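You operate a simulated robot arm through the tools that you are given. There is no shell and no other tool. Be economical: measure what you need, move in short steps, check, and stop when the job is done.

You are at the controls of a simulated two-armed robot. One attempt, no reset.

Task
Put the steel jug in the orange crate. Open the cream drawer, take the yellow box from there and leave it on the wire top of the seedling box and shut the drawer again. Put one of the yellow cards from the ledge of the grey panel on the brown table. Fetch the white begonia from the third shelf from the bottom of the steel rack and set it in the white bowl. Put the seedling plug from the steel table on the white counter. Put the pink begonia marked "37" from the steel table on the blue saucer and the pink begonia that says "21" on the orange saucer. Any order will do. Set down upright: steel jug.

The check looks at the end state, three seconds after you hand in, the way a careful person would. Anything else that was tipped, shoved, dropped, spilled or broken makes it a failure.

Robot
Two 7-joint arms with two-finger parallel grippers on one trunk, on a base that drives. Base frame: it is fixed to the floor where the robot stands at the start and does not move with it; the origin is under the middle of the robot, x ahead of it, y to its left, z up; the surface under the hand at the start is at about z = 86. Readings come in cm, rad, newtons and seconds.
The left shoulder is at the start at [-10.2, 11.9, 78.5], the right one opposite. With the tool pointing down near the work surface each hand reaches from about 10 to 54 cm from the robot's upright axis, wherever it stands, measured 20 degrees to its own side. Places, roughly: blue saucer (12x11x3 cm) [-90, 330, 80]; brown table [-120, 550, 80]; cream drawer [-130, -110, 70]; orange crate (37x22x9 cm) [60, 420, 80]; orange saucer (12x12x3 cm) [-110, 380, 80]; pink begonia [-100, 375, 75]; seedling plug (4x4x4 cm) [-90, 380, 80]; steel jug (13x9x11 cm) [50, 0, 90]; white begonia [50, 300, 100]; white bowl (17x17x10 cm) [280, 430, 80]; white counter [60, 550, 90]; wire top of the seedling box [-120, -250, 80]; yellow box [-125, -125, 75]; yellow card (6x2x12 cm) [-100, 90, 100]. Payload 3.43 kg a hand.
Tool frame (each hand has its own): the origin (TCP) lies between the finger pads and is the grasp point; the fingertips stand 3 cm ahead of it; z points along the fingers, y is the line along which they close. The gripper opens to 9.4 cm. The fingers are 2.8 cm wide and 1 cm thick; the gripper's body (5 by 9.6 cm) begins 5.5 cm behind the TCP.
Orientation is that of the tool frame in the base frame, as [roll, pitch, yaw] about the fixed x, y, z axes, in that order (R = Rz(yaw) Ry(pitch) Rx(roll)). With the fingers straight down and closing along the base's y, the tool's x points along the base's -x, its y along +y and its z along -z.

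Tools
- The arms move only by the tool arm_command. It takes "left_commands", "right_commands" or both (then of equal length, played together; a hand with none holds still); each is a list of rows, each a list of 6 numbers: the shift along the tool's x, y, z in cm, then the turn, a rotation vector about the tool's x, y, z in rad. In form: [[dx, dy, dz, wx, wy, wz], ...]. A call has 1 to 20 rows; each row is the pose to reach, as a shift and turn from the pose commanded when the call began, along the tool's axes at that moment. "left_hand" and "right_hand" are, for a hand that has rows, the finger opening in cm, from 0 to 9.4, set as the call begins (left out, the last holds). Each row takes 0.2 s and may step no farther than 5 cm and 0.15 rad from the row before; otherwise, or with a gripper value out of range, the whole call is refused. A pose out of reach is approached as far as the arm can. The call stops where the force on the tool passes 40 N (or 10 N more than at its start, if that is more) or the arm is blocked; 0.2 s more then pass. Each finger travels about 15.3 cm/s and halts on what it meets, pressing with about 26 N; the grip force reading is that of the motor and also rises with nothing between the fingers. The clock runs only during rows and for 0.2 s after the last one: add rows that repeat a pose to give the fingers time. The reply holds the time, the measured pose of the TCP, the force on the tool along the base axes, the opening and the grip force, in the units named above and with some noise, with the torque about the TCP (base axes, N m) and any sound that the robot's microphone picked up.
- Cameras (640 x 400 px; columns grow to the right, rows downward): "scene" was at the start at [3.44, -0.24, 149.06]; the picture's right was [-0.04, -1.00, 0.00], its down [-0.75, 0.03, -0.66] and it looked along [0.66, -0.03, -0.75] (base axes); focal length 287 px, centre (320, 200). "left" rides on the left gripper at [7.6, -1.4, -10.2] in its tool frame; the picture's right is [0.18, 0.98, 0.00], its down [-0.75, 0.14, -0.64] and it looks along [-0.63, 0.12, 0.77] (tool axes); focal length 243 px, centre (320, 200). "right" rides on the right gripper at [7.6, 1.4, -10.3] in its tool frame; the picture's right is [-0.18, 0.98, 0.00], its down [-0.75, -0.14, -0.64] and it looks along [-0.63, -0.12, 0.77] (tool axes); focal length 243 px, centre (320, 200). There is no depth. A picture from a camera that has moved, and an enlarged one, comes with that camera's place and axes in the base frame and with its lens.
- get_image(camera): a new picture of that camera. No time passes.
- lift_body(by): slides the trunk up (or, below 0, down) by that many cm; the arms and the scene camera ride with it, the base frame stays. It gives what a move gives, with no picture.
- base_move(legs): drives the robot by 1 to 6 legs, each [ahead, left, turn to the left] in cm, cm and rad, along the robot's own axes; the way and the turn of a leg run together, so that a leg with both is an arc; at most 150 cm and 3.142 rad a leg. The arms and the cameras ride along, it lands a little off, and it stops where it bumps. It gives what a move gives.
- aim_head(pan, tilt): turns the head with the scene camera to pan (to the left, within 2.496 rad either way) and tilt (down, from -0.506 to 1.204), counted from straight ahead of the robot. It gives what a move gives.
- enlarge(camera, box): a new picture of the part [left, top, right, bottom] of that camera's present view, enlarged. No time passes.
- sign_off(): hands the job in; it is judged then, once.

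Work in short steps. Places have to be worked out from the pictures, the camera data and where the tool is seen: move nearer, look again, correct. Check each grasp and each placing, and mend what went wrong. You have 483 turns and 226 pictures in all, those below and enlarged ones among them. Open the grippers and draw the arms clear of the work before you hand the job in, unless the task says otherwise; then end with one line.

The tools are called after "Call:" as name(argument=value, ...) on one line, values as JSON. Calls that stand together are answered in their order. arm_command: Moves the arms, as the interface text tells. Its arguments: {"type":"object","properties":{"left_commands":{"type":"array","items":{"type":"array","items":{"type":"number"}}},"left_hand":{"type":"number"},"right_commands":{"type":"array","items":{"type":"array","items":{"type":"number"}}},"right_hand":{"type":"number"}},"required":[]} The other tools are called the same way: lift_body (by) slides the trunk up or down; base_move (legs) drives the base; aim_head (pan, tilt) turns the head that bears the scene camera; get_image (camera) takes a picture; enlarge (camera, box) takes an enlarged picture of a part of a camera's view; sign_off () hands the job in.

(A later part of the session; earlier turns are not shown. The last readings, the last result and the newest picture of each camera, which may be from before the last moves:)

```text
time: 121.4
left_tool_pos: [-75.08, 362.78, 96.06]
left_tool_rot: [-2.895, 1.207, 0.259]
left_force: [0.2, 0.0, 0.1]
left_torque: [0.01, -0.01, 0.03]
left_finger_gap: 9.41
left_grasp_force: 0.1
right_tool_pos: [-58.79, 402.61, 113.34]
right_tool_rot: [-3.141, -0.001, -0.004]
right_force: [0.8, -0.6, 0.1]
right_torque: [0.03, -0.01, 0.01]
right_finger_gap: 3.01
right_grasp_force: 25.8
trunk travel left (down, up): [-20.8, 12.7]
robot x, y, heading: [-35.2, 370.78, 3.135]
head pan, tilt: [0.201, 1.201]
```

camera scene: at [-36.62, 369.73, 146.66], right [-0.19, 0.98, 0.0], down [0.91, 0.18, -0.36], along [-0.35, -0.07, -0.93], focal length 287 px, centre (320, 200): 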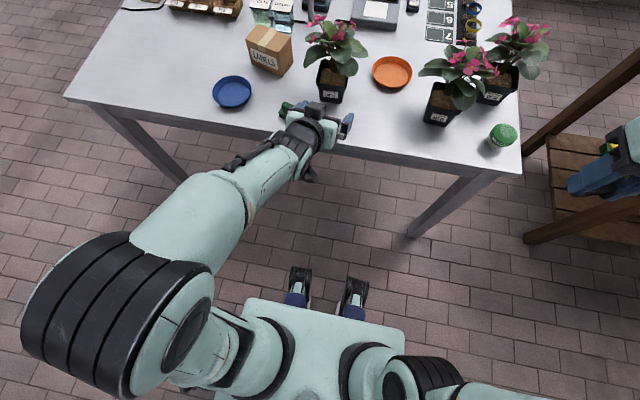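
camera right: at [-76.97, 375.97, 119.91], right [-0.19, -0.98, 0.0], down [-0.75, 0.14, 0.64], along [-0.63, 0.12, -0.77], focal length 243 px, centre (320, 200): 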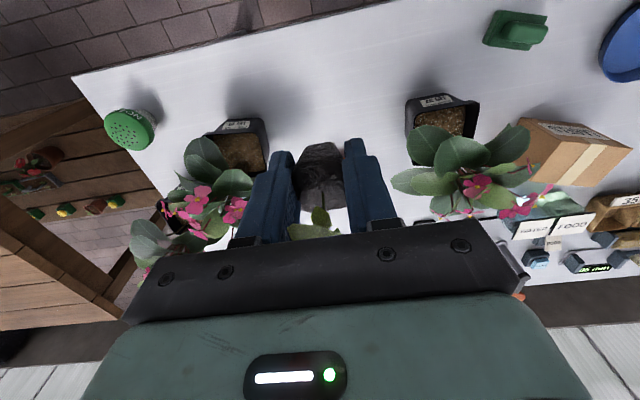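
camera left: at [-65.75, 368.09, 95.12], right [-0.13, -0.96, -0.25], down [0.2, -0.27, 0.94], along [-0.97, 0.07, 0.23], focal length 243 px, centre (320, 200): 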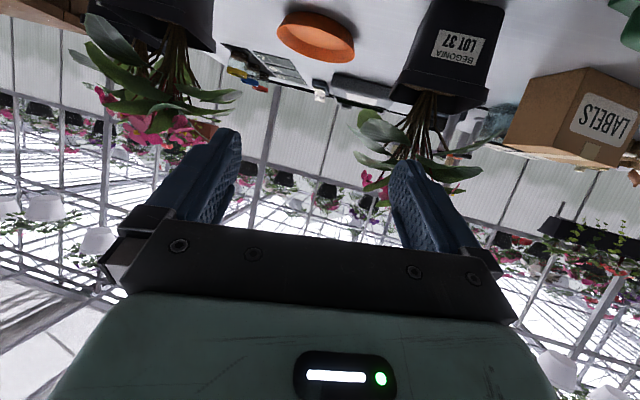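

Fingers now point along -x. I remove the small remaining roll and move to the pre-approach spot.

Call:
arm_command(left_commands=[[0.8, 0.3, 3, 0, 0, 0.046], [1.6, 0.6, 6, 0, 0, 0.092], [2.3, 0.9, 9, 0, 0, 0.092], [2.9, 0.9, 11.9, 0, 0, 0.092]])

Call:
get_image(camera="left")

Call:
enlarge(camera="scene", box=[200, 0, 440, 150])

```text
time: 122.4
left_tool_pos: [-84.86, 362.39, 89.11]
left_tool_rot: [3.068, 1.22, -0.076]
left_force: [-0.1, -0.4, -0.7]
left_torque: [0.02, -0.01, 0.0]
left_finger_gap: 9.41
left_grasp_force: 0.0
right_tool_pos: [-58.85, 402.77, 113.39]
right_tool_rot: [-3.141, 0.001, -0.005]
right_force: [0.0, -0.6, -0.1]
right_torque: [-0.02, 0.0, 0.01]
right_finger_gap: 3.04
right_grasp_force: 25.8
trunk travel left (down, up): [-20.8, 12.7]
robot x, y, heading: [-35.31, 370.7, 3.136]
head pan, tilt: [0.201, 1.201]
```

```text
168 pictures are left
camera left: at [-72.75, 363.43, 85.49], right [0.06, -0.99, -0.15], down [0.34, -0.12, 0.93], along [-0.94, -0.1, 0.33], focal length 243 px, centre (320, 200)
```

left: 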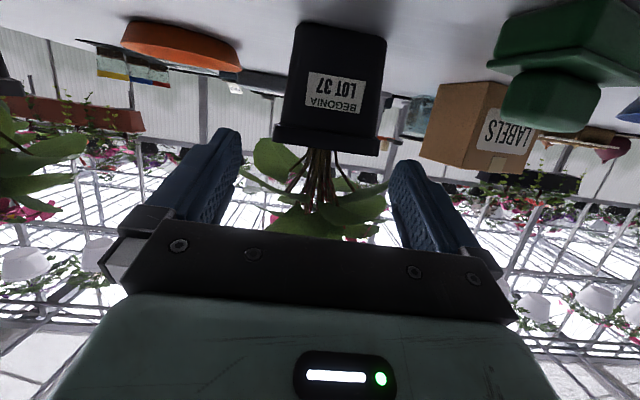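

```text
2.67 times, centred on (320, 75) of scene
camera zoom: at [-36.59, 369.74, 146.66], right [-0.19, 0.98, 0.0], down [0.91, 0.18, -0.36], along [-0.35, -0.07, -0.93], focal length 766 px, centre (320, 533)
```

zoom: 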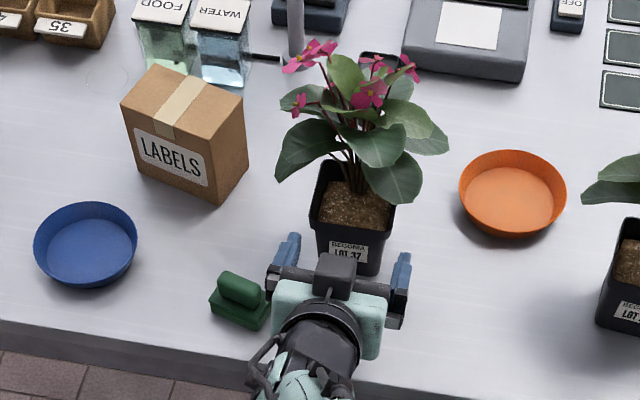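

Pot 37 is right between the fingers, its centre about 0.6 cm toward -y of the hand. I correct and go in 6 cm.

Call:
arm_command(left_commands=[[-0.2, 0.65, 0, 0, 0, 0], [-0.3, 0.65, 2, 0, 0, 0], [-0.4, 0.65, 4, 0, 0, 0], [-0.4, 0.65, 6, 0, 0, 0]])

Call:
get_image(camera="left")

Call:
enlarge(camera="scene", box=[200, 0, 440, 150])

```text
time: 123.4
left_tool_pos: [-90.84, 361.84, 87.67]
left_tool_rot: [3.068, 1.221, -0.078]
left_force: [-0.5, 0.6, -0.1]
left_torque: [-0.01, -0.02, -0.04]
left_finger_gap: 9.41
left_grasp_force: 0.1
right_tool_pos: [-58.89, 402.63, 113.45]
right_tool_rot: [-3.14, 0.002, -0.003]
right_force: [-0.9, -0.8, -1.2]
right_torque: [0.01, 0.0, -0.02]
right_finger_gap: 3.03
right_grasp_force: 26.0
trunk travel left (down, up): [-20.8, 12.7]
robot x, y, heading: [-35.45, 370.74, 3.135]
head pan, tilt: [0.201, 1.201]
```

```text
166 pictures are left
camera left: at [-78.66, 362.96, 83.9], right [0.06, -0.99, -0.15], down [0.34, -0.12, 0.93], along [-0.94, -0.1, 0.33], focal length 243 px, centre (320, 200)
```

left: 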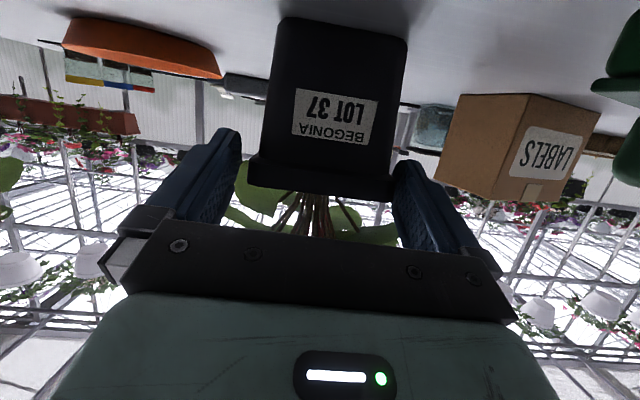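

```text
2.67 times, centred on (320, 75) of scene
camera zoom: at [-36.58, 369.73, 146.66], right [-0.19, 0.98, 0.0], down [0.91, 0.18, -0.36], along [-0.36, -0.07, -0.93], focal length 766 px, centre (320, 533)
```

zoom: 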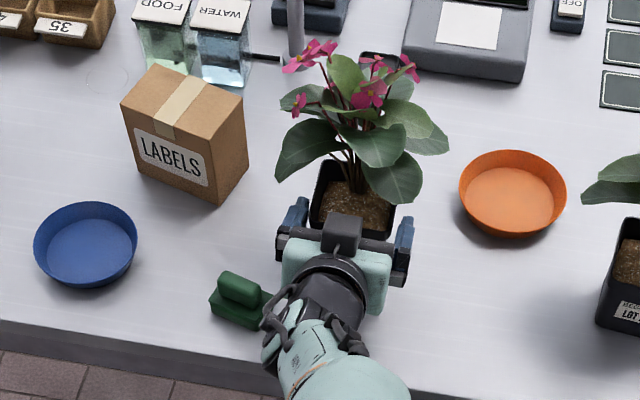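

Fingers already straddle the rim, nearly centred. I go the last 3 cm and close.

Call:
arm_command(left_commands=[[0, 0.2, 1, 0, 0, 0], [0.2, 0.2, 2, 0, 0, 0], [0.3, 0.2, 3, 0, 0, 0]])

Call:
arm_command(left_commands=[[0, 0, 0, 0, 0, 0], [0, 0, 0, 0, 0, 0], [0, 0, 0, 0, 0, 0], [0, 0, 0, 0, 0, 0]], left_hand=0)

Call:
enlarge(camera="scene", box=[200, 0, 440, 150])

```text
time: 124.2
left_tool_pos: [-93.65, 361.51, 86.22]
left_tool_rot: [3.07, 1.221, -0.075]
left_force: [0.5, 0.1, 0.6]
left_torque: [-0.01, 0.02, 0.02]
left_finger_gap: 9.41
left_grasp_force: 0.1
right_tool_pos: [-58.87, 402.65, 113.41]
right_tool_rot: [3.141, 0.0, -0.005]
right_force: [-0.4, -0.4, 0.1]
right_torque: [0.0, 0.01, -0.02]
right_finger_gap: 3.03
right_grasp_force: 26.1
trunk travel left (down, up): [-20.8, 12.7]
robot x, y, heading: [-35.26, 370.68, 3.135]
head pan, tilt: [0.201, 1.201]
```

```text
time: 125.2
left_tool_pos: [-93.52, 361.59, 86.12]
left_tool_rot: [3.069, 1.22, -0.075]
left_force: [-0.7, 0.3, -1.4]
left_torque: [-0.02, 0.05, -0.05]
left_finger_gap: 8.83
left_grasp_force: 25.6
right_tool_pos: [-58.75, 402.74, 113.35]
right_tool_rot: [-3.141, 0.0, -0.003]
right_force: [-0.2, -0.2, 0.5]
right_torque: [-0.03, 0.0, 0.03]
right_finger_gap: 3.03
right_grasp_force: 26.2
trunk travel left (down, up): [-20.8, 12.7]
robot x, y, heading: [-35.15, 370.92, 3.139]
head pan, tilt: [0.201, 1.201]
```

```text
2.67 times, centred on (320, 75) of scene
camera zoom: at [-36.54, 369.73, 146.66], right [-0.19, 0.98, 0.0], down [0.91, 0.18, -0.36], along [-0.36, -0.07, -0.93], focal length 766 px, centre (320, 533)
```

zoom: 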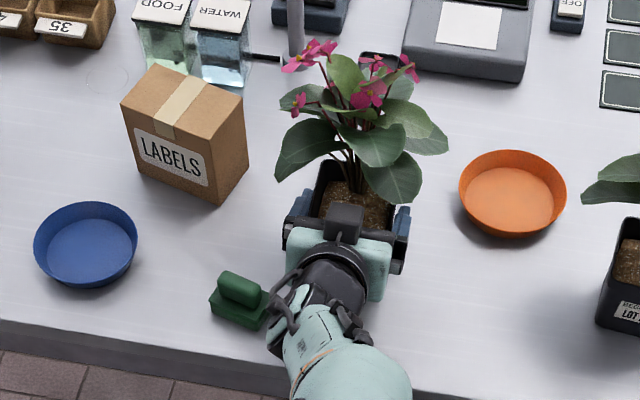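

Gripped at the rim lip (8.8 cm). I lift 2 cm and check that it hangs level.

Call:
arm_command(left_commands=[[-0.5, 0, -0.18, 0, 0, 0], [-1, 0, -0.36, 0, 0, 0], [-1.9, 0, -0.7, 0, 0, 0]])

Call:
get_image(camera="left")

Call:
enlarge(camera="scene", box=[200, 0, 440, 150])

```text
time: 126.0
left_tool_pos: [-93.59, 361.75, 88.27]
left_tool_rot: [3.068, 1.218, -0.077]
left_force: [0.4, -0.7, -2.3]
left_torque: [0.02, -0.05, -0.02]
left_finger_gap: 8.83
left_grasp_force: 25.9
right_tool_pos: [-58.74, 402.64, 113.45]
right_tool_rot: [3.142, 0.002, -0.004]
right_force: [-0.7, -0.5, 0.2]
right_torque: [0.0, -0.01, 0.0]
right_finger_gap: 3.06
right_grasp_force: 26.0
trunk travel left (down, up): [-20.8, 12.7]
robot x, y, heading: [-35.16, 370.91, 3.137]
head pan, tilt: [0.201, 1.201]
```

```text
163 pictures are left
camera left: at [-81.3, 362.74, 84.49], right [0.06, -0.99, -0.15], down [0.34, -0.12, 0.93], along [-0.94, -0.1, 0.33], focal length 243 px, centre (320, 200)
```

left: 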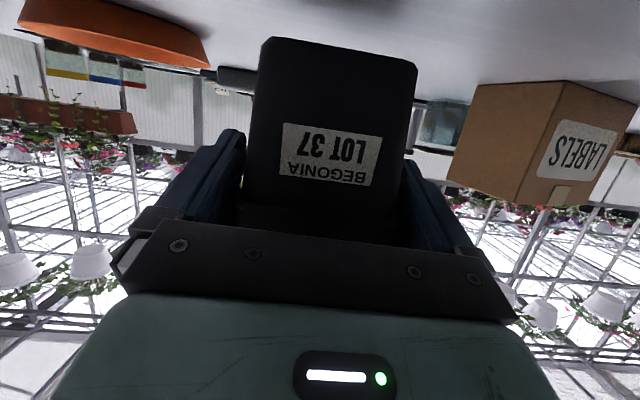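

```text
2.67 times, centred on (320, 75) of scene
camera zoom: at [-36.54, 369.72, 146.66], right [-0.19, 0.98, 0.0], down [0.91, 0.18, -0.36], along [-0.36, -0.07, -0.93], focal length 766 px, centre (320, 533)
```

zoom: 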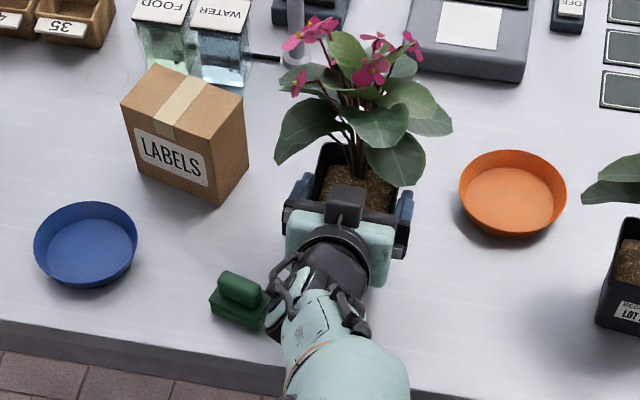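

It hangs level. I raise it, draw it back over the edge, and shift the base left to bring it in front of the blue saucer.

Call:
arm_command(left_commands=[[-2, 0, -0.8, 0, 0, 0], [-4.2, 0, -1.5, 0, 0, 0], [-6.4, 0, -2.3, 0, 0, 0], [-8.5, 0, -3.1, 0, 0, 0], [-7.5, 0, -5.7, 0, 0, 0], [-6.6, 0, -8.3, 0, 0, 0], [-5.6, 0, -11, 0, 0, 0], [-4.7, 0, -13.4, 0, 0, 0]])

Call:
base_move(legs=[[0, 27.7, 0]])

Call:
get_image(camera="scene")

```text
time: 127.8
left_tool_pos: [-82.61, 361.83, 97.2]
left_tool_rot: [3.069, 1.219, -0.075]
left_force: [0.7, 0.9, -1.9]
left_torque: [0.02, -0.05, 0.0]
left_finger_gap: 8.85
left_grasp_force: 26.1
right_tool_pos: [-58.75, 402.75, 113.36]
right_tool_rot: [-3.141, 0.001, -0.006]
right_force: [0.9, -0.6, -0.6]
right_torque: [0.01, 0.02, -0.01]
right_finger_gap: 3.04
right_grasp_force: 26.2
trunk travel left (down, up): [-20.8, 12.7]
robot x, y, heading: [-35.38, 370.8, 3.135]
head pan, tilt: [0.201, 1.201]
```

```text
time: 130.9
left_tool_pos: [-82.75, 333.54, 97.18]
left_tool_rot: [3.072, 1.22, -0.076]
left_force: [0.4, 0.2, -2.1]
left_torque: [-0.02, -0.03, -0.01]
left_finger_gap: 8.82
left_grasp_force: 25.6
right_tool_pos: [-58.95, 374.29, 113.34]
right_tool_rot: [3.14, -0.001, -0.006]
right_force: [-0.4, 0.4, -0.2]
right_torque: [-0.01, 0.04, 0.03]
right_finger_gap: 3.01
right_grasp_force: 25.9
trunk travel left (down, up): [-20.8, 12.7]
robot x, y, heading: [-35.47, 342.26, 3.137]
head pan, tilt: [0.201, 1.201]
```

```text
161 pictures are left
camera scene: at [-36.7, 341.38, 146.66], right [-0.19, 0.98, 0.0], down [0.91, 0.18, -0.36], along [-0.36, -0.07, -0.93], focal length 287 px, centre (320, 200)
```

scene: 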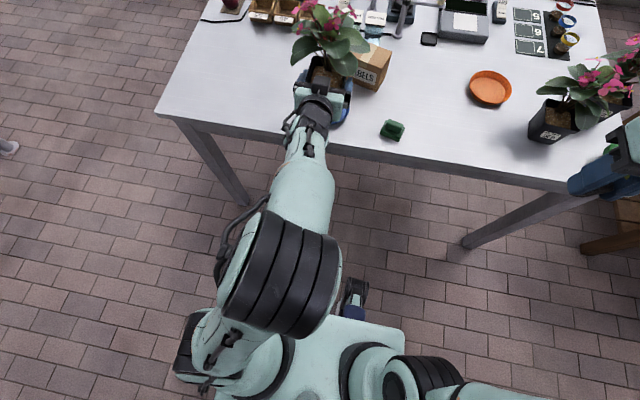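

The saucer is hidden in the scene view; I check it from the hand's low camera.

Call:
get_image(camera="left")

Call:
enlarge(camera="scene", box=[260, 40, 420, 140])

```text
160 pictures are left
camera left: at [-70.54, 334.58, 93.4], right [0.06, -0.99, -0.15], down [0.34, -0.12, 0.93], along [-0.94, -0.1, 0.33], focal length 243 px, centre (320, 200)
```

left: 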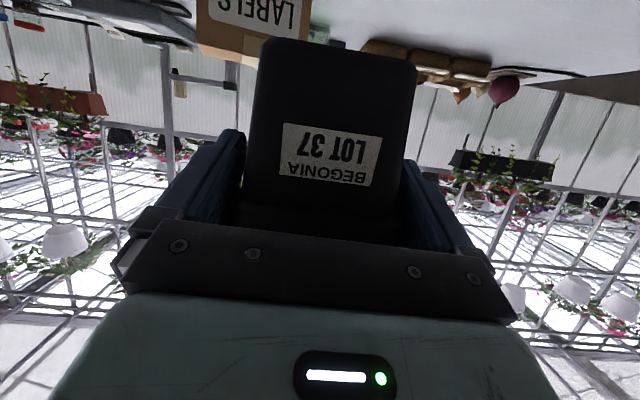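

```text
4.00 times, centred on (340, 90) of scene
camera zoom: at [-36.7, 341.38, 146.66], right [-0.19, 0.98, 0.0], down [0.91, 0.18, -0.36], along [-0.36, -0.07, -0.93], focal length 1148 px, centre (240, 640)
```

zoom: 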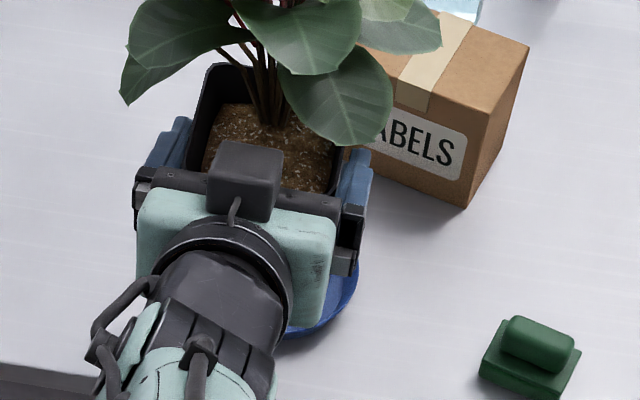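

The estimate of the saucer (-88.9, 334.1) fits its visible edge. I bring the pot over it and lower to about 3 cm above.

Call:
arm_command(left_commands=[[-0.7, -0.3, 2, 0, 0, 0], [-1.47, -0.5, 4.05, 0, 0, 0], [0.5, -0.5, 4.8, 0, 0, 0], [2.5, -0.5, 5.5, 0, 0, 0], [4.2, -0.5, 6.1, 0, 0, 0], [5.3, -0.5, 6.5, 0, 0, 0]])

Call:
get_image(camera="left")

Call:
enlarge(camera="scene", box=[260, 40, 420, 140])

```text
time: 132.3
left_tool_pos: [-87.17, 333.92, 89.78]
left_tool_rot: [3.07, 1.219, -0.075]
left_force: [0.6, 0.2, -3.3]
left_torque: [0.02, -0.03, 0.03]
left_finger_gap: 8.81
left_grasp_force: 25.8
right_tool_pos: [-58.93, 374.31, 113.27]
right_tool_rot: [-3.141, 0.001, -0.005]
right_force: [-1.0, 0.7, -1.1]
right_torque: [0.02, -0.01, -0.05]
right_finger_gap: 3.03
right_grasp_force: 26.3
trunk travel left (down, up): [-20.8, 12.7]
robot x, y, heading: [-35.43, 342.16, 3.138]
head pan, tilt: [0.201, 1.201]
```

```text
158 pictures are left
camera left: at [-74.96, 334.9, 86.16], right [0.06, -0.99, -0.15], down [0.34, -0.12, 0.93], along [-0.94, -0.1, 0.33], focal length 243 px, centre (320, 200)
```

left: 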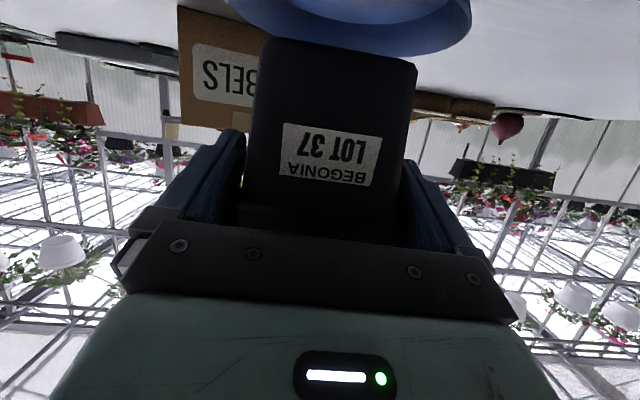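

```text
4.00 times, centred on (340, 90) of scene
camera zoom: at [-36.71, 341.41, 146.66], right [-0.19, 0.98, 0.0], down [0.91, 0.18, -0.36], along [-0.36, -0.07, -0.93], focal length 1148 px, centre (240, 640)
```

zoom: 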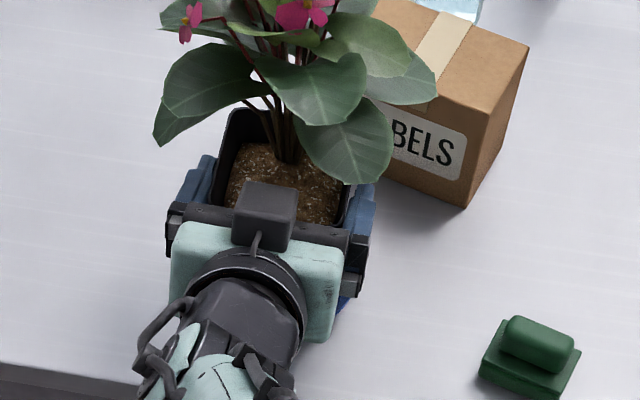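

Aligned as judged. I lower slowly until the saucer takes the weight.

Call:
arm_command(left_commands=[[0.5, -0.15, 0.17, 0, 0, 0], [0.9, -0.15, 0.33, 0, 0, 0], [1.4, -0.15, 0.5, 0, 0, 0], [1.8, -0.15, 0.65, 0, 0, 0]])

Call:
arm_command(left_commands=[[0.3, 0, 0.1, 0, 0, 0], [0.6, 0, 0.2, 0, 0, 0], [0.8, 0, 0.29, 0, 0, 0]])

Call:
get_image(camera="left")

```text
time: 133.3
left_tool_pos: [-87.05, 333.98, 88.1]
left_tool_rot: [3.07, 1.22, -0.074]
left_force: [-0.7, -0.5, -2.4]
left_torque: [0.0, -0.02, -0.02]
left_finger_gap: 8.81
left_grasp_force: 26.4
right_tool_pos: [-58.96, 374.34, 113.35]
right_tool_rot: [3.141, 0.001, -0.004]
right_force: [-0.5, 0.6, -0.1]
right_torque: [-0.01, 0.01, 0.02]
right_finger_gap: 3.01
right_grasp_force: 26.0
trunk travel left (down, up): [-20.8, 12.7]
robot x, y, heading: [-35.37, 342.58, 3.135]
head pan, tilt: [0.201, 1.201]
```

```text
time: 134.1
left_tool_pos: [-87.19, 334.01, 87.08]
left_tool_rot: [3.07, 1.218, -0.076]
left_force: [-0.6, -0.7, -2.5]
left_torque: [-0.05, -0.02, 0.01]
left_finger_gap: 8.82
left_grasp_force: 26.2
right_tool_pos: [-58.88, 374.27, 113.27]
right_tool_rot: [-3.14, 0.0, -0.006]
right_force: [-0.6, -0.2, 0.4]
right_torque: [0.0, -0.01, 0.0]
right_finger_gap: 3.03
right_grasp_force: 26.1
trunk travel left (down, up): [-20.8, 12.7]
robot x, y, heading: [-35.32, 342.32, 3.136]
head pan, tilt: [0.201, 1.201]
```

```text
156 pictures are left
camera left: at [-74.9, 335.06, 83.37], right [0.06, -0.99, -0.15], down [0.34, -0.12, 0.93], along [-0.94, -0.1, 0.33], focal length 243 px, centre (320, 200)
```

left: 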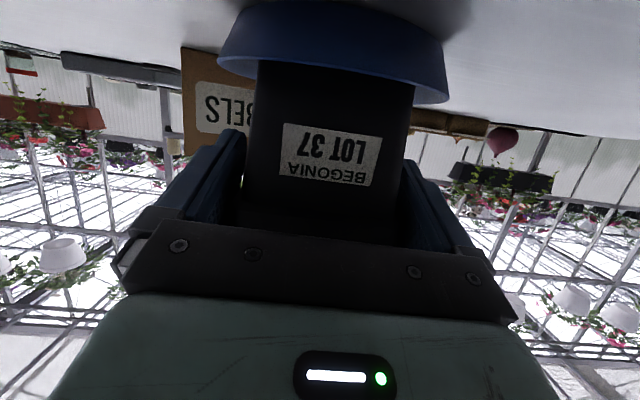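

The pot is inside the saucer's rim and centred. I go down the last bit to contact.

Call:
arm_command(left_commands=[[0.3, 0, 0.1, 0, 0, 0], [0.5, 0, 0.18, 0, 0, 0], [0.7, 0, 0.25, 0, 0, 0], [0.9, 0, 0.32, 0, 0, 0]])

```text
time: 135.1
left_tool_pos: [-87.07, 333.95, 86.23]
left_tool_rot: [3.072, 1.224, -0.072]
left_force: [0.5, 0.5, 14.4]
left_torque: [0.08, -0.11, -0.01]
left_finger_gap: 8.82
left_grasp_force: 25.9
right_tool_pos: [-58.65, 374.42, 113.45]
right_tool_rot: [3.14, 0.001, -0.005]
right_force: [0.0, 1.1, -0.3]
right_torque: [-0.01, -0.04, 0.02]
right_finger_gap: 3.03
right_grasp_force: 26.4
trunk travel left (down, up): [-20.8, 12.7]
robot x, y, heading: [-34.95, 342.74, 3.138]
head pan, tilt: [0.201, 1.201]
```

Contact is felt. I ease up 0.15 cm, open wide and withdraw along the finger axis.

Call:
arm_command(left_commands=[[-0.15, 0, -0.05, 0, 0, 0], [-0.15, 0, -0.05, 0, 0, 0]])

Call:
arm_command(left_commands=[[0, 0, 0, 0, 0, 0], [0, 0, 0, 0, 0, 0], [0, 0, -1.5, 0, 0, 0], [0, 0, -3.5, 0, 0, 0], [0, 0, -6.5, 0, 0, 0], [0, 0, -10, 0, 0, 0], [-3, 0, -13, 0, 0, 0]], left_hand=9.4)

Call:
get_image(camera="left")

Call:
get_image(camera="scene")

```text
time: 135.7
left_tool_pos: [-87.03, 334.07, 86.26]
left_tool_rot: [3.067, 1.218, -0.076]
left_force: [-2.1, 2.2, 7.3]
left_torque: [0.16, 0.17, -0.07]
left_finger_gap: 8.79
left_grasp_force: 26.1
right_tool_pos: [-58.89, 374.41, 113.4]
right_tool_rot: [3.14, -0.001, -0.005]
right_force: [0.5, -0.5, -0.9]
right_torque: [-0.02, 0.01, -0.03]
right_finger_gap: 3.06
right_grasp_force: 26.0
trunk travel left (down, up): [-20.8, 12.7]
robot x, y, heading: [-35.17, 342.2, 3.129]
head pan, tilt: [0.201, 1.201]
```

```text
time: 137.3
left_tool_pos: [-75.49, 333.8, 93.86]
left_tool_rot: [3.071, 1.221, -0.072]
left_force: [0.1, 0.1, 0.2]
left_torque: [0.0, 0.02, 0.01]
left_finger_gap: 9.39
left_grasp_force: 0.0
right_tool_pos: [-58.8, 374.35, 113.31]
right_tool_rot: [-3.141, 0.003, -0.005]
right_force: [0.5, 0.1, 0.2]
right_torque: [-0.02, 0.0, 0.01]
right_finger_gap: 3.02
right_grasp_force: 25.7
trunk travel left (down, up): [-20.8, 12.7]
robot x, y, heading: [-35.39, 342.37, 3.135]
head pan, tilt: [0.201, 1.201]
```

```text
155 pictures are left
camera left: at [-63.28, 334.83, 90.08], right [0.06, -0.99, -0.15], down [0.34, -0.12, 0.93], along [-0.94, -0.1, 0.33], focal length 243 px, centre (320, 200)
```

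left: 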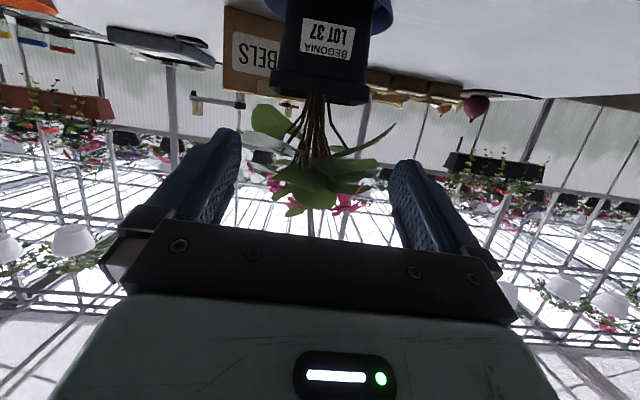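

```text
154 pictures are left
camera scene: at [-36.59, 341.37, 146.66], right [-0.19, 0.98, 0.0], down [0.91, 0.18, -0.36], along [-0.36, -0.07, -0.93], focal length 287 px, centre (320, 200)
```

scene: 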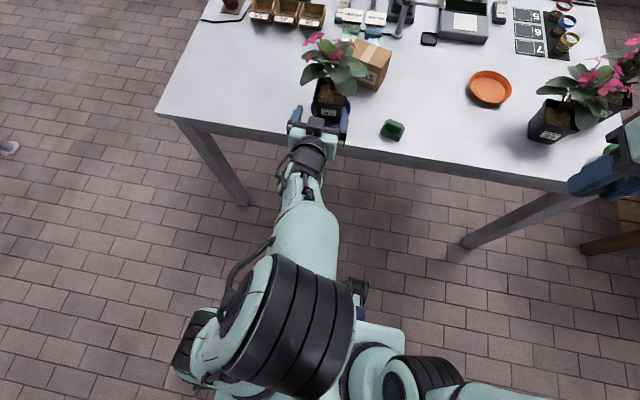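

Pot 37 stands in the blue saucer. I shift the base right by 57 cm to face pot 21 with the same hand.

Call:
base_move(legs=[[-4, -57.3, 0]])

Call:
get_image(camera="left")

Call:
get_image(camera="scene")

```text
time: 142.7
left_tool_pos: [-70.97, 389.92, 93.82]
left_tool_rot: [3.067, 1.221, -0.087]
left_force: [0.8, 0.1, -0.4]
left_torque: [0.04, 0.01, 0.0]
left_finger_gap: 9.41
left_grasp_force: 0.0
right_tool_pos: [-53.9, 430.26, 113.26]
right_tool_rot: [3.14, 0.0, -0.017]
right_force: [-0.8, 0.4, -0.2]
right_torque: [-0.01, 0.01, 0.0]
right_finger_gap: 3.04
right_grasp_force: 26.2
trunk travel left (down, up): [-20.8, 12.7]
robot x, y, heading: [-30.73, 397.92, 3.123]
head pan, tilt: [0.201, 1.201]
```

```text
153 pictures are left
camera left: at [-58.78, 390.88, 90.05], right [0.04, -0.99, -0.15], down [0.34, -0.12, 0.93], along [-0.94, -0.09, 0.33], focal length 243 px, centre (320, 200)
```

left: 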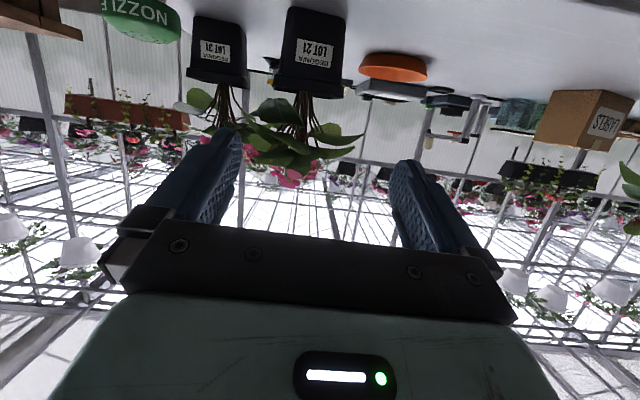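

```text
152 pictures are left
camera scene: at [-32.01, 397.12, 146.66], right [-0.18, 0.98, 0.0], down [0.92, 0.17, -0.36], along [-0.36, -0.07, -0.93], focal length 287 px, centre (320, 200)
```

scene: 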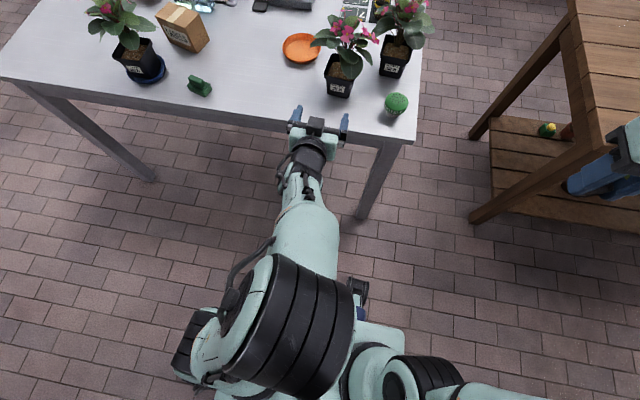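

Pot 21 is ahead, nearly centred. I correct the heading and move 9 cm closer, then look for its front leaf.

Call:
base_move(legs=[[9, 0, 0.017]])

Call:
get_image(camera="left")

Call:
enlarge(camera="scene", box=[250, 10, 450, 135])

```text
time: 143.8
left_tool_pos: [-79.38, 389.43, 93.69]
left_tool_rot: [3.07, 1.218, -0.07]
left_force: [-0.5, 1.3, -0.8]
left_torque: [0.02, -0.03, -0.01]
left_finger_gap: 9.43
left_grasp_force: 0.0
right_tool_pos: [-62.87, 429.99, 113.31]
right_tool_rot: [3.141, -0.001, 0.001]
right_force: [0.2, -0.7, -0.7]
right_torque: [-0.01, -0.02, 0.04]
right_finger_gap: 3.05
right_grasp_force: 26.5
trunk travel left (down, up): [-20.8, 12.7]
robot x, y, heading: [-39.2, 398.28, 3.135]
head pan, tilt: [0.201, 1.201]
```

```text
151 pictures are left
camera left: at [-67.14, 390.49, 90.03], right [0.06, -0.99, -0.15], down [0.34, -0.12, 0.93], along [-0.94, -0.11, 0.33], focal length 243 px, centre (320, 200)
```

left: 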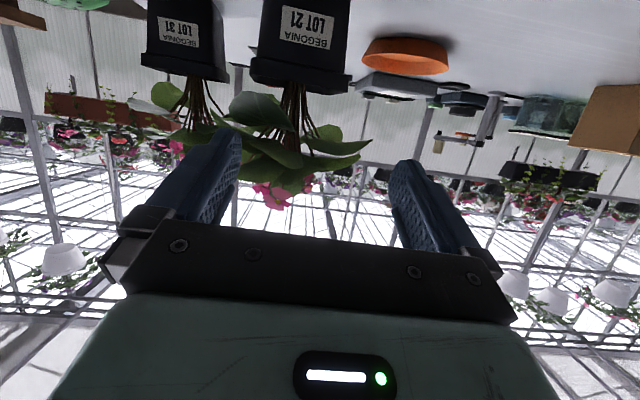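

```text
3.20 times, centred on (350, 72) of scene
camera zoom: at [-40.52, 397.16, 146.66], right [-0.2, 0.98, 0.0], down [0.91, 0.19, -0.36], along [-0.35, -0.07, -0.93], focal length 919 px, centre (224, 608)
```

zoom: 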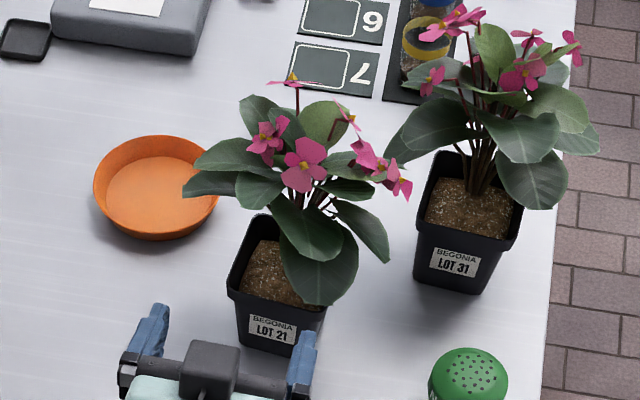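

Pot 21's centre is y≈391.0; a leaf droops at its right front corner (about -90.2, 395.3, 86.8), so I keep well centred and watch forces. First to the pre-approach spot.

Call:
arm_command(left_commands=[[0.8, -0.7, 2, 0, 0, 0], [1.6, -1.3, 4.2, 0, 0, 0], [2.4, -1.55, 6.3, 0, 0, 0]])

Call:
get_image(camera="left")

```text
time: 144.6
left_tool_pos: [-84.46, 390.76, 89.3]
left_tool_rot: [3.069, 1.221, -0.07]
left_force: [-0.5, 0.0, -0.9]
left_torque: [0.0, 0.02, -0.01]
left_finger_gap: 9.41
left_grasp_force: 0.0
right_tool_pos: [-62.9, 429.9, 113.39]
right_tool_rot: [3.14, 0.001, -0.001]
right_force: [-0.6, -0.4, 0.4]
right_torque: [0.0, -0.01, 0.01]
right_finger_gap: 3.03
right_grasp_force: 26.1
trunk travel left (down, up): [-20.8, 12.7]
robot x, y, heading: [-39.16, 398.28, 3.142]
head pan, tilt: [0.201, 1.201]
```

```text
149 pictures are left
camera left: at [-72.15, 391.84, 85.55], right [0.06, -0.99, -0.15], down [0.34, -0.12, 0.93], along [-0.94, -0.11, 0.33], focal length 243 px, centre (320, 200)
```

left: 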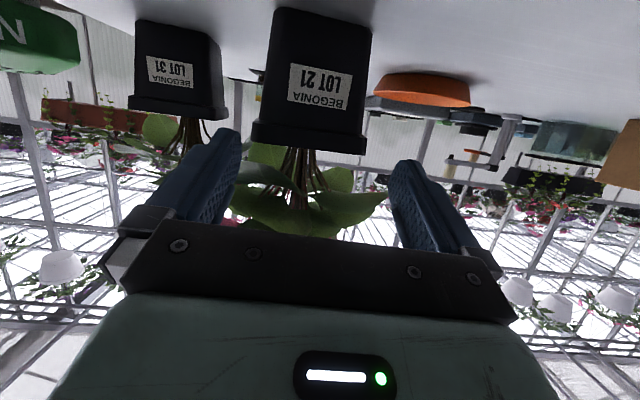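

I shift 0.4 cm toward +y and go in 5.5 cm.

Call:
arm_command(left_commands=[[0, -0.4, 1.5, 0, 0, 0], [0, -0.4, 3, 0, 0, 0], [0, -0.4, 4.5, 0, 0, 0], [0, -0.4, 5.5, 0, 0, 0]])

Call:
get_image(camera="left")

Call:
enlarge(camera="scene", box=[250, 10, 450, 135])

```text
time: 145.6
left_tool_pos: [-89.55, 391.08, 87.28]
left_tool_rot: [3.072, 1.219, -0.073]
left_force: [-1.0, 0.4, -0.5]
left_torque: [0.0, -0.02, -0.01]
left_finger_gap: 9.4
left_grasp_force: 0.1
right_tool_pos: [-62.74, 430.09, 113.3]
right_tool_rot: [-3.141, -0.002, 0.0]
right_force: [-0.4, 0.0, 0.0]
right_torque: [-0.01, -0.04, 0.01]
right_finger_gap: 3.05
right_grasp_force: 25.7
trunk travel left (down, up): [-20.8, 12.7]
robot x, y, heading: [-38.93, 398.23, 3.139]
head pan, tilt: [0.201, 1.201]
```

```text
148 pictures are left
camera left: at [-77.35, 392.17, 83.56], right [0.06, -0.99, -0.15], down [0.34, -0.12, 0.93], along [-0.94, -0.11, 0.33], focal length 243 px, centre (320, 200)
```

left: 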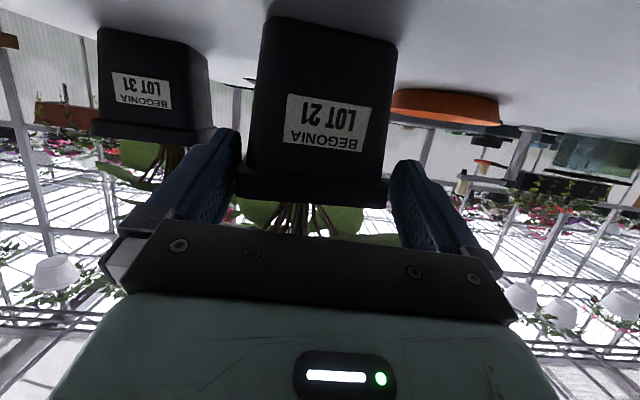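

```text
3.20 times, centred on (350, 72) of scene
camera zoom: at [-40.43, 397.17, 146.66], right [-0.2, 0.98, 0.0], down [0.91, 0.19, -0.36], along [-0.36, -0.07, -0.93], focal length 919 px, centre (224, 608)
```

zoom: 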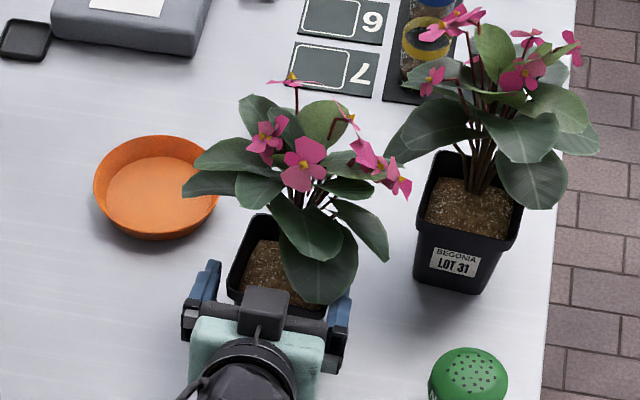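

Fingers straddle the rim. A tiny shift of 0.2 and the last 2.4 cm, then close.

Call:
arm_command(left_commands=[[0, -0.2, 0.8, 0, 0, 0], [0.1, -0.2, 1.6, 0, 0, 0], [0.2, -0.2, 2.4, 0, 0, 0]])

Call:
arm_command(left_commands=[[0, 0, 0, 0, 0, 0], [0, 0, 0, 0, 0, 0], [0, 0, 0, 0, 0, 0], [0, 0, 0, 0, 0, 0]], left_hand=0)

Call:
arm_command(left_commands=[[-0.5, 0, -0.18, 0, 0, 0], [-1, 0, -0.36, 0, 0, 0], [-1.9, 0, -0.7, 0, 0, 0]])

Call:
get_image(camera="left")

Call:
enlarge(camera="scene", box=[250, 10, 450, 135])

```text
time: 146.4
left_tool_pos: [-91.78, 391.53, 86.31]
left_tool_rot: [3.07, 1.218, -0.071]
left_force: [-0.3, -0.7, -0.8]
left_torque: [-0.02, -0.05, -0.01]
left_finger_gap: 9.4
left_grasp_force: 0.0
right_tool_pos: [-62.79, 430.08, 113.4]
right_tool_rot: [3.142, 0.002, 0.0]
right_force: [-0.5, -0.9, 0.1]
right_torque: [-0.03, -0.01, 0.0]
right_finger_gap: 3.04
right_grasp_force: 26.3
trunk travel left (down, up): [-20.8, 12.7]
robot x, y, heading: [-39.06, 398.56, 3.141]
head pan, tilt: [0.201, 1.201]
```

```text
time: 147.4
left_tool_pos: [-91.66, 391.47, 86.43]
left_tool_rot: [3.07, 1.218, -0.07]
left_force: [-0.4, -0.9, -0.1]
left_torque: [-0.09, -0.05, -0.03]
left_finger_gap: 8.89
left_grasp_force: 26.2
right_tool_pos: [-62.86, 430.02, 113.45]
right_tool_rot: [3.141, 0.002, 0.0]
right_force: [0.2, 0.3, -0.2]
right_torque: [0.03, -0.02, -0.02]
right_finger_gap: 3.05
right_grasp_force: 25.9
trunk travel left (down, up): [-20.8, 12.7]
robot x, y, heading: [-39.13, 397.91, 3.143]
head pan, tilt: [0.201, 1.201]
```

```text
time: 148.2
left_tool_pos: [-91.75, 391.38, 88.41]
left_tool_rot: [3.068, 1.219, -0.071]
left_force: [0.1, -0.4, -2.5]
left_torque: [0.0, -0.02, 0.02]
left_finger_gap: 8.89
left_grasp_force: 25.9
right_tool_pos: [-62.83, 429.95, 113.4]
right_tool_rot: [3.141, -0.001, 0.0]
right_force: [1.2, -0.1, -0.2]
right_torque: [-0.01, 0.02, 0.02]
right_finger_gap: 3.02
right_grasp_force: 26.2
trunk travel left (down, up): [-20.8, 12.7]
robot x, y, heading: [-39.02, 398.31, 3.14]
head pan, tilt: [0.201, 1.201]
```

```text
146 pictures are left
camera left: at [-79.52, 392.54, 84.63], right [0.06, -0.99, -0.15], down [0.34, -0.12, 0.93], along [-0.94, -0.11, 0.33], focal length 243 px, centre (320, 200)
```

left: 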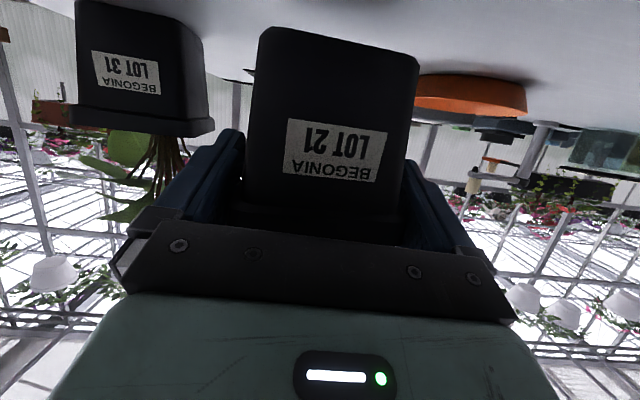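

```text
3.20 times, centred on (350, 72) of scene
camera zoom: at [-40.43, 397.15, 146.66], right [-0.2, 0.98, 0.0], down [0.91, 0.19, -0.36], along [-0.35, -0.07, -0.93], focal length 919 px, centre (224, 608)
```

zoom: 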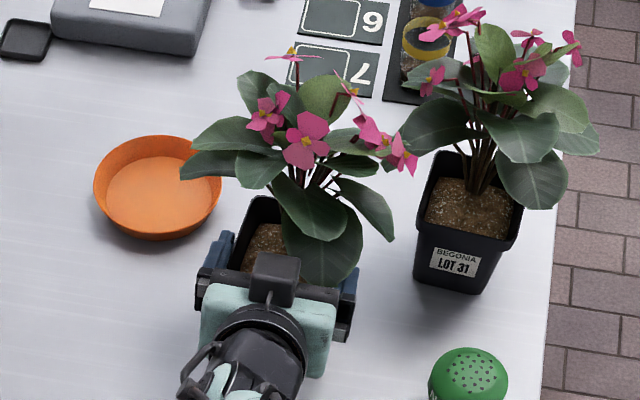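

Pot 21 is held level. I raise it, draw back, and shift the base toward the orange saucer at (-104.5, 377.6).

Call:
arm_command(left_commands=[[-2, 0, -0.8, 0, 0, 0], [-4.2, 0, -1.5, 0, 0, 0], [-6.4, 0, -2.3, 0, 0, 0], [-8.5, 0, -3.1, 0, 0, 0], [-7.5, 0, -5.9, 0, 0, 0], [-6.4, 0, -8.7, 0, 0, 0]])

Call:
base_move(legs=[[6, 13.7, 0]])

Call:
enlarge(camera="scene", box=[220, 0, 460, 150])

```text
time: 149.6
left_tool_pos: [-85.53, 391.51, 97.53]
left_tool_rot: [3.069, 1.22, -0.071]
left_force: [0.2, -0.1, -3.1]
left_torque: [0.01, -0.06, 0.03]
left_finger_gap: 8.9
left_grasp_force: 26.1
right_tool_pos: [-62.71, 430.13, 113.27]
right_tool_rot: [3.139, 0.0, -0.001]
right_force: [-0.4, -0.1, -1.4]
right_torque: [0.01, 0.0, 0.01]
right_finger_gap: 3.07
right_grasp_force: 26.0
trunk travel left (down, up): [-20.8, 12.7]
robot x, y, heading: [-38.74, 398.22, 3.145]
head pan, tilt: [0.201, 1.201]
```

```text
time: 151.4
left_tool_pos: [-91.52, 378.07, 97.44]
left_tool_rot: [3.07, 1.22, -0.069]
left_force: [-0.5, 0.3, -3.1]
left_torque: [0.0, -0.02, 0.0]
left_finger_gap: 8.87
left_grasp_force: 26.7
right_tool_pos: [-68.89, 416.46, 113.33]
right_tool_rot: [-3.141, 0.0, 0.001]
right_force: [0.1, 0.7, -1.1]
right_torque: [0.07, 0.01, 0.0]
right_finger_gap: 3.07
right_grasp_force: 26.2
trunk travel left (down, up): [-20.8, 12.7]
robot x, y, heading: [-45.02, 384.61, -3.137]
head pan, tilt: [0.201, 1.201]
```

```text
2.67 times, centred on (340, 75) of scene
camera zoom: at [-46.38, 383.64, 146.66], right [-0.2, 0.98, 0.0], down [0.91, 0.19, -0.36], along [-0.35, -0.07, -0.93], focal length 766 px, centre (267, 533)
```

zoom: 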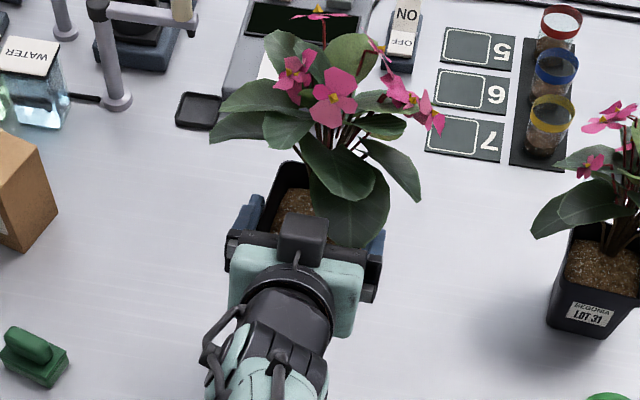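

I extend over the saucer and lower to about 3 cm above it, then check with the hand camera.

Call:
arm_command(left_commands=[[-0.9, 0.1, 2.5, 0, 0, 0], [-1.9, 0.2, 5.1, 0, 0, 0], [-2.8, 0.3, 7.7, 0, 0, 0], [-3.74, 0.3, 10.29, 0, 0, 0], [-1.8, 0.3, 11, 0, 0, 0], [0.2, 0.3, 11.7, 0, 0, 0], [2, 0.3, 12.4, 0, 0, 0], [3.2, 0.3, 12.8, 0, 0, 0]])

Call:
get_image(camera="left")

Call:
enlarge(camera="scene", box=[220, 0, 460, 150])

```text
time: 153.2
left_tool_pos: [-102.33, 377.59, 90.1]
left_tool_rot: [3.069, 1.219, -0.068]
left_force: [0.1, -0.4, -2.2]
left_torque: [0.0, -0.03, -0.01]
left_finger_gap: 8.84
left_grasp_force: 26.2
right_tool_pos: [-68.84, 416.57, 113.46]
right_tool_rot: [-3.141, 0.0, 0.002]
right_force: [-0.4, 0.2, 0.1]
right_torque: [0.0, -0.01, 0.0]
right_finger_gap: 3.05
right_grasp_force: 26.2
trunk travel left (down, up): [-20.8, 12.7]
robot x, y, heading: [-44.98, 384.76, -3.142]
head pan, tilt: [0.201, 1.201]
```

```text
143 pictures are left
camera left: at [-90.12, 378.8, 86.34], right [0.06, -0.99, -0.15], down [0.34, -0.12, 0.93], along [-0.94, -0.11, 0.33], focal length 243 px, centre (320, 200)
```

left: 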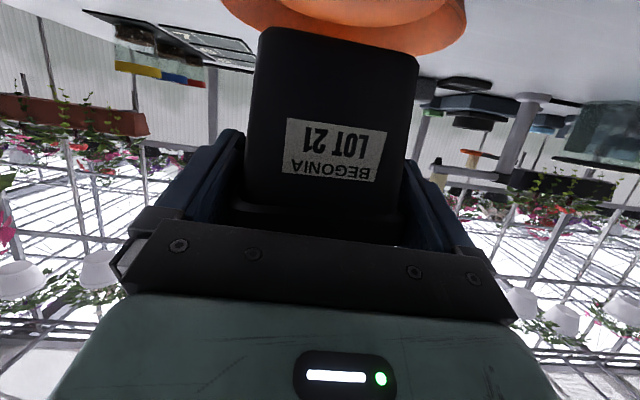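

```text
2.67 times, centred on (340, 75) of scene
camera zoom: at [-46.38, 383.69, 146.66], right [-0.2, 0.98, 0.0], down [0.91, 0.19, -0.36], along [-0.35, -0.07, -0.93], focal length 766 px, centre (267, 533)
```

zoom: 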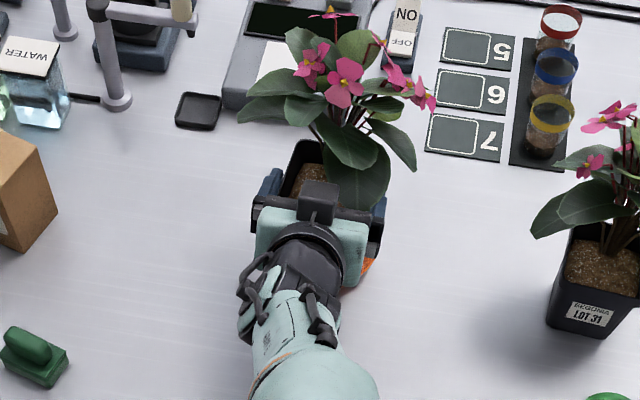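

Nearly identical to the blue case; I shift 0.4 toward +y and lower in steps.

Call:
arm_command(left_commands=[[0.5, -0.3, 0.17, 0, 0, 0], [0.9, -0.4, 0.33, 0, 0, 0], [1.4, -0.4, 0.5, 0, 0, 0], [1.8, -0.4, 0.65, 0, 0, 0], [2.2, -0.4, 0.8, 0, 0, 0], [2.6, -0.4, 0.95, 0, 0, 0]])

Call:
get_image(camera="left")

```text
time: 154.6
left_tool_pos: [-102.34, 378.08, 86.91]
left_tool_rot: [3.06, 1.209, -0.079]
left_force: [-0.3, 0.3, -3.1]
left_torque: [-0.01, -0.01, 0.01]
left_finger_gap: 8.76
left_grasp_force: 25.8
right_tool_pos: [-68.87, 416.42, 113.41]
right_tool_rot: [-3.14, -0.001, 0.001]
right_force: [0.0, -0.1, -0.3]
right_torque: [-0.02, 0.01, 0.01]
right_finger_gap: 3.04
right_grasp_force: 26.3
trunk travel left (down, up): [-20.8, 12.7]
robot x, y, heading: [-44.88, 384.58, -3.139]
head pan, tilt: [0.201, 1.201]
```

```text
141 pictures are left
camera left: at [-90.17, 379.15, 83.25], right [0.06, -0.99, -0.14], down [0.33, -0.11, 0.94], along [-0.94, -0.11, 0.32], focal length 243 px, centre (320, 200)
```

left: 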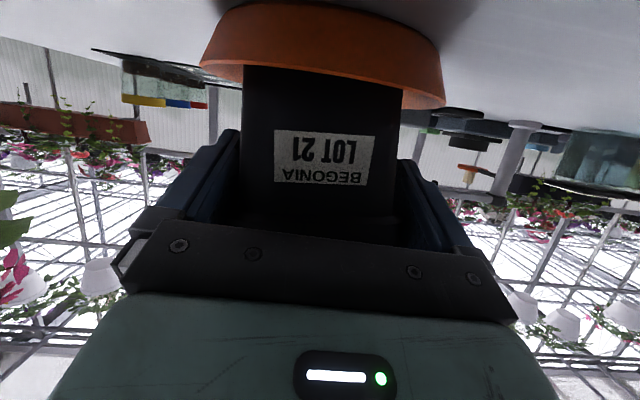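

The pot is inside the rim and centred, though it moved slightly in the grip. I continue gently to contact.

Call:
arm_command(left_commands=[[0.2, 0, 0.07, 0, 0, 0], [0.4, 0, 0.14, 0, 0, 0], [0.6, 0, 0.21, 0, 0, 0]])

Call:
get_image(camera="left")

Call:
enlarge(camera="scene", box=[220, 0, 460, 150])

```text
time: 155.4
left_tool_pos: [-102.41, 377.95, 86.65]
left_tool_rot: [3.067, 1.219, -0.068]
left_force: [0.7, 1.3, -0.4]
left_torque: [-0.01, 0.03, -0.01]
left_finger_gap: 8.75
left_grasp_force: 25.6
right_tool_pos: [-68.81, 416.45, 113.32]
right_tool_rot: [3.14, 0.0, 0.002]
right_force: [-0.1, 0.2, -1.4]
right_torque: [0.03, -0.01, 0.01]
right_finger_gap: 3.02
right_grasp_force: 25.9
trunk travel left (down, up): [-20.8, 12.7]
robot x, y, heading: [-44.93, 384.88, -3.139]
head pan, tilt: [0.201, 1.201]
```

```text
140 pictures are left
camera left: at [-90.14, 379.09, 82.92], right [0.06, -0.99, -0.15], down [0.34, -0.12, 0.93], along [-0.94, -0.11, 0.33], focal length 243 px, centre (320, 200)
```

left: 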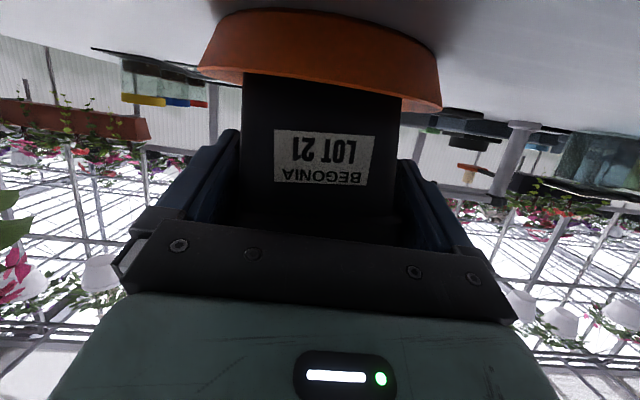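

```text
2.67 times, centred on (340, 75) of scene
camera zoom: at [-46.33, 383.69, 146.66], right [-0.2, 0.98, 0.0], down [0.91, 0.19, -0.36], along [-0.35, -0.07, -0.93], focal length 766 px, centre (267, 533)
```

zoom: 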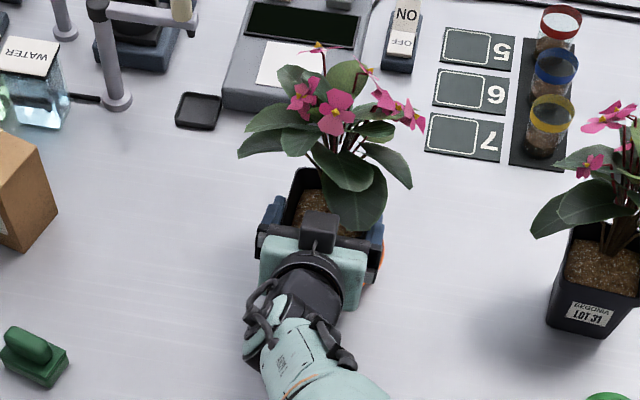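

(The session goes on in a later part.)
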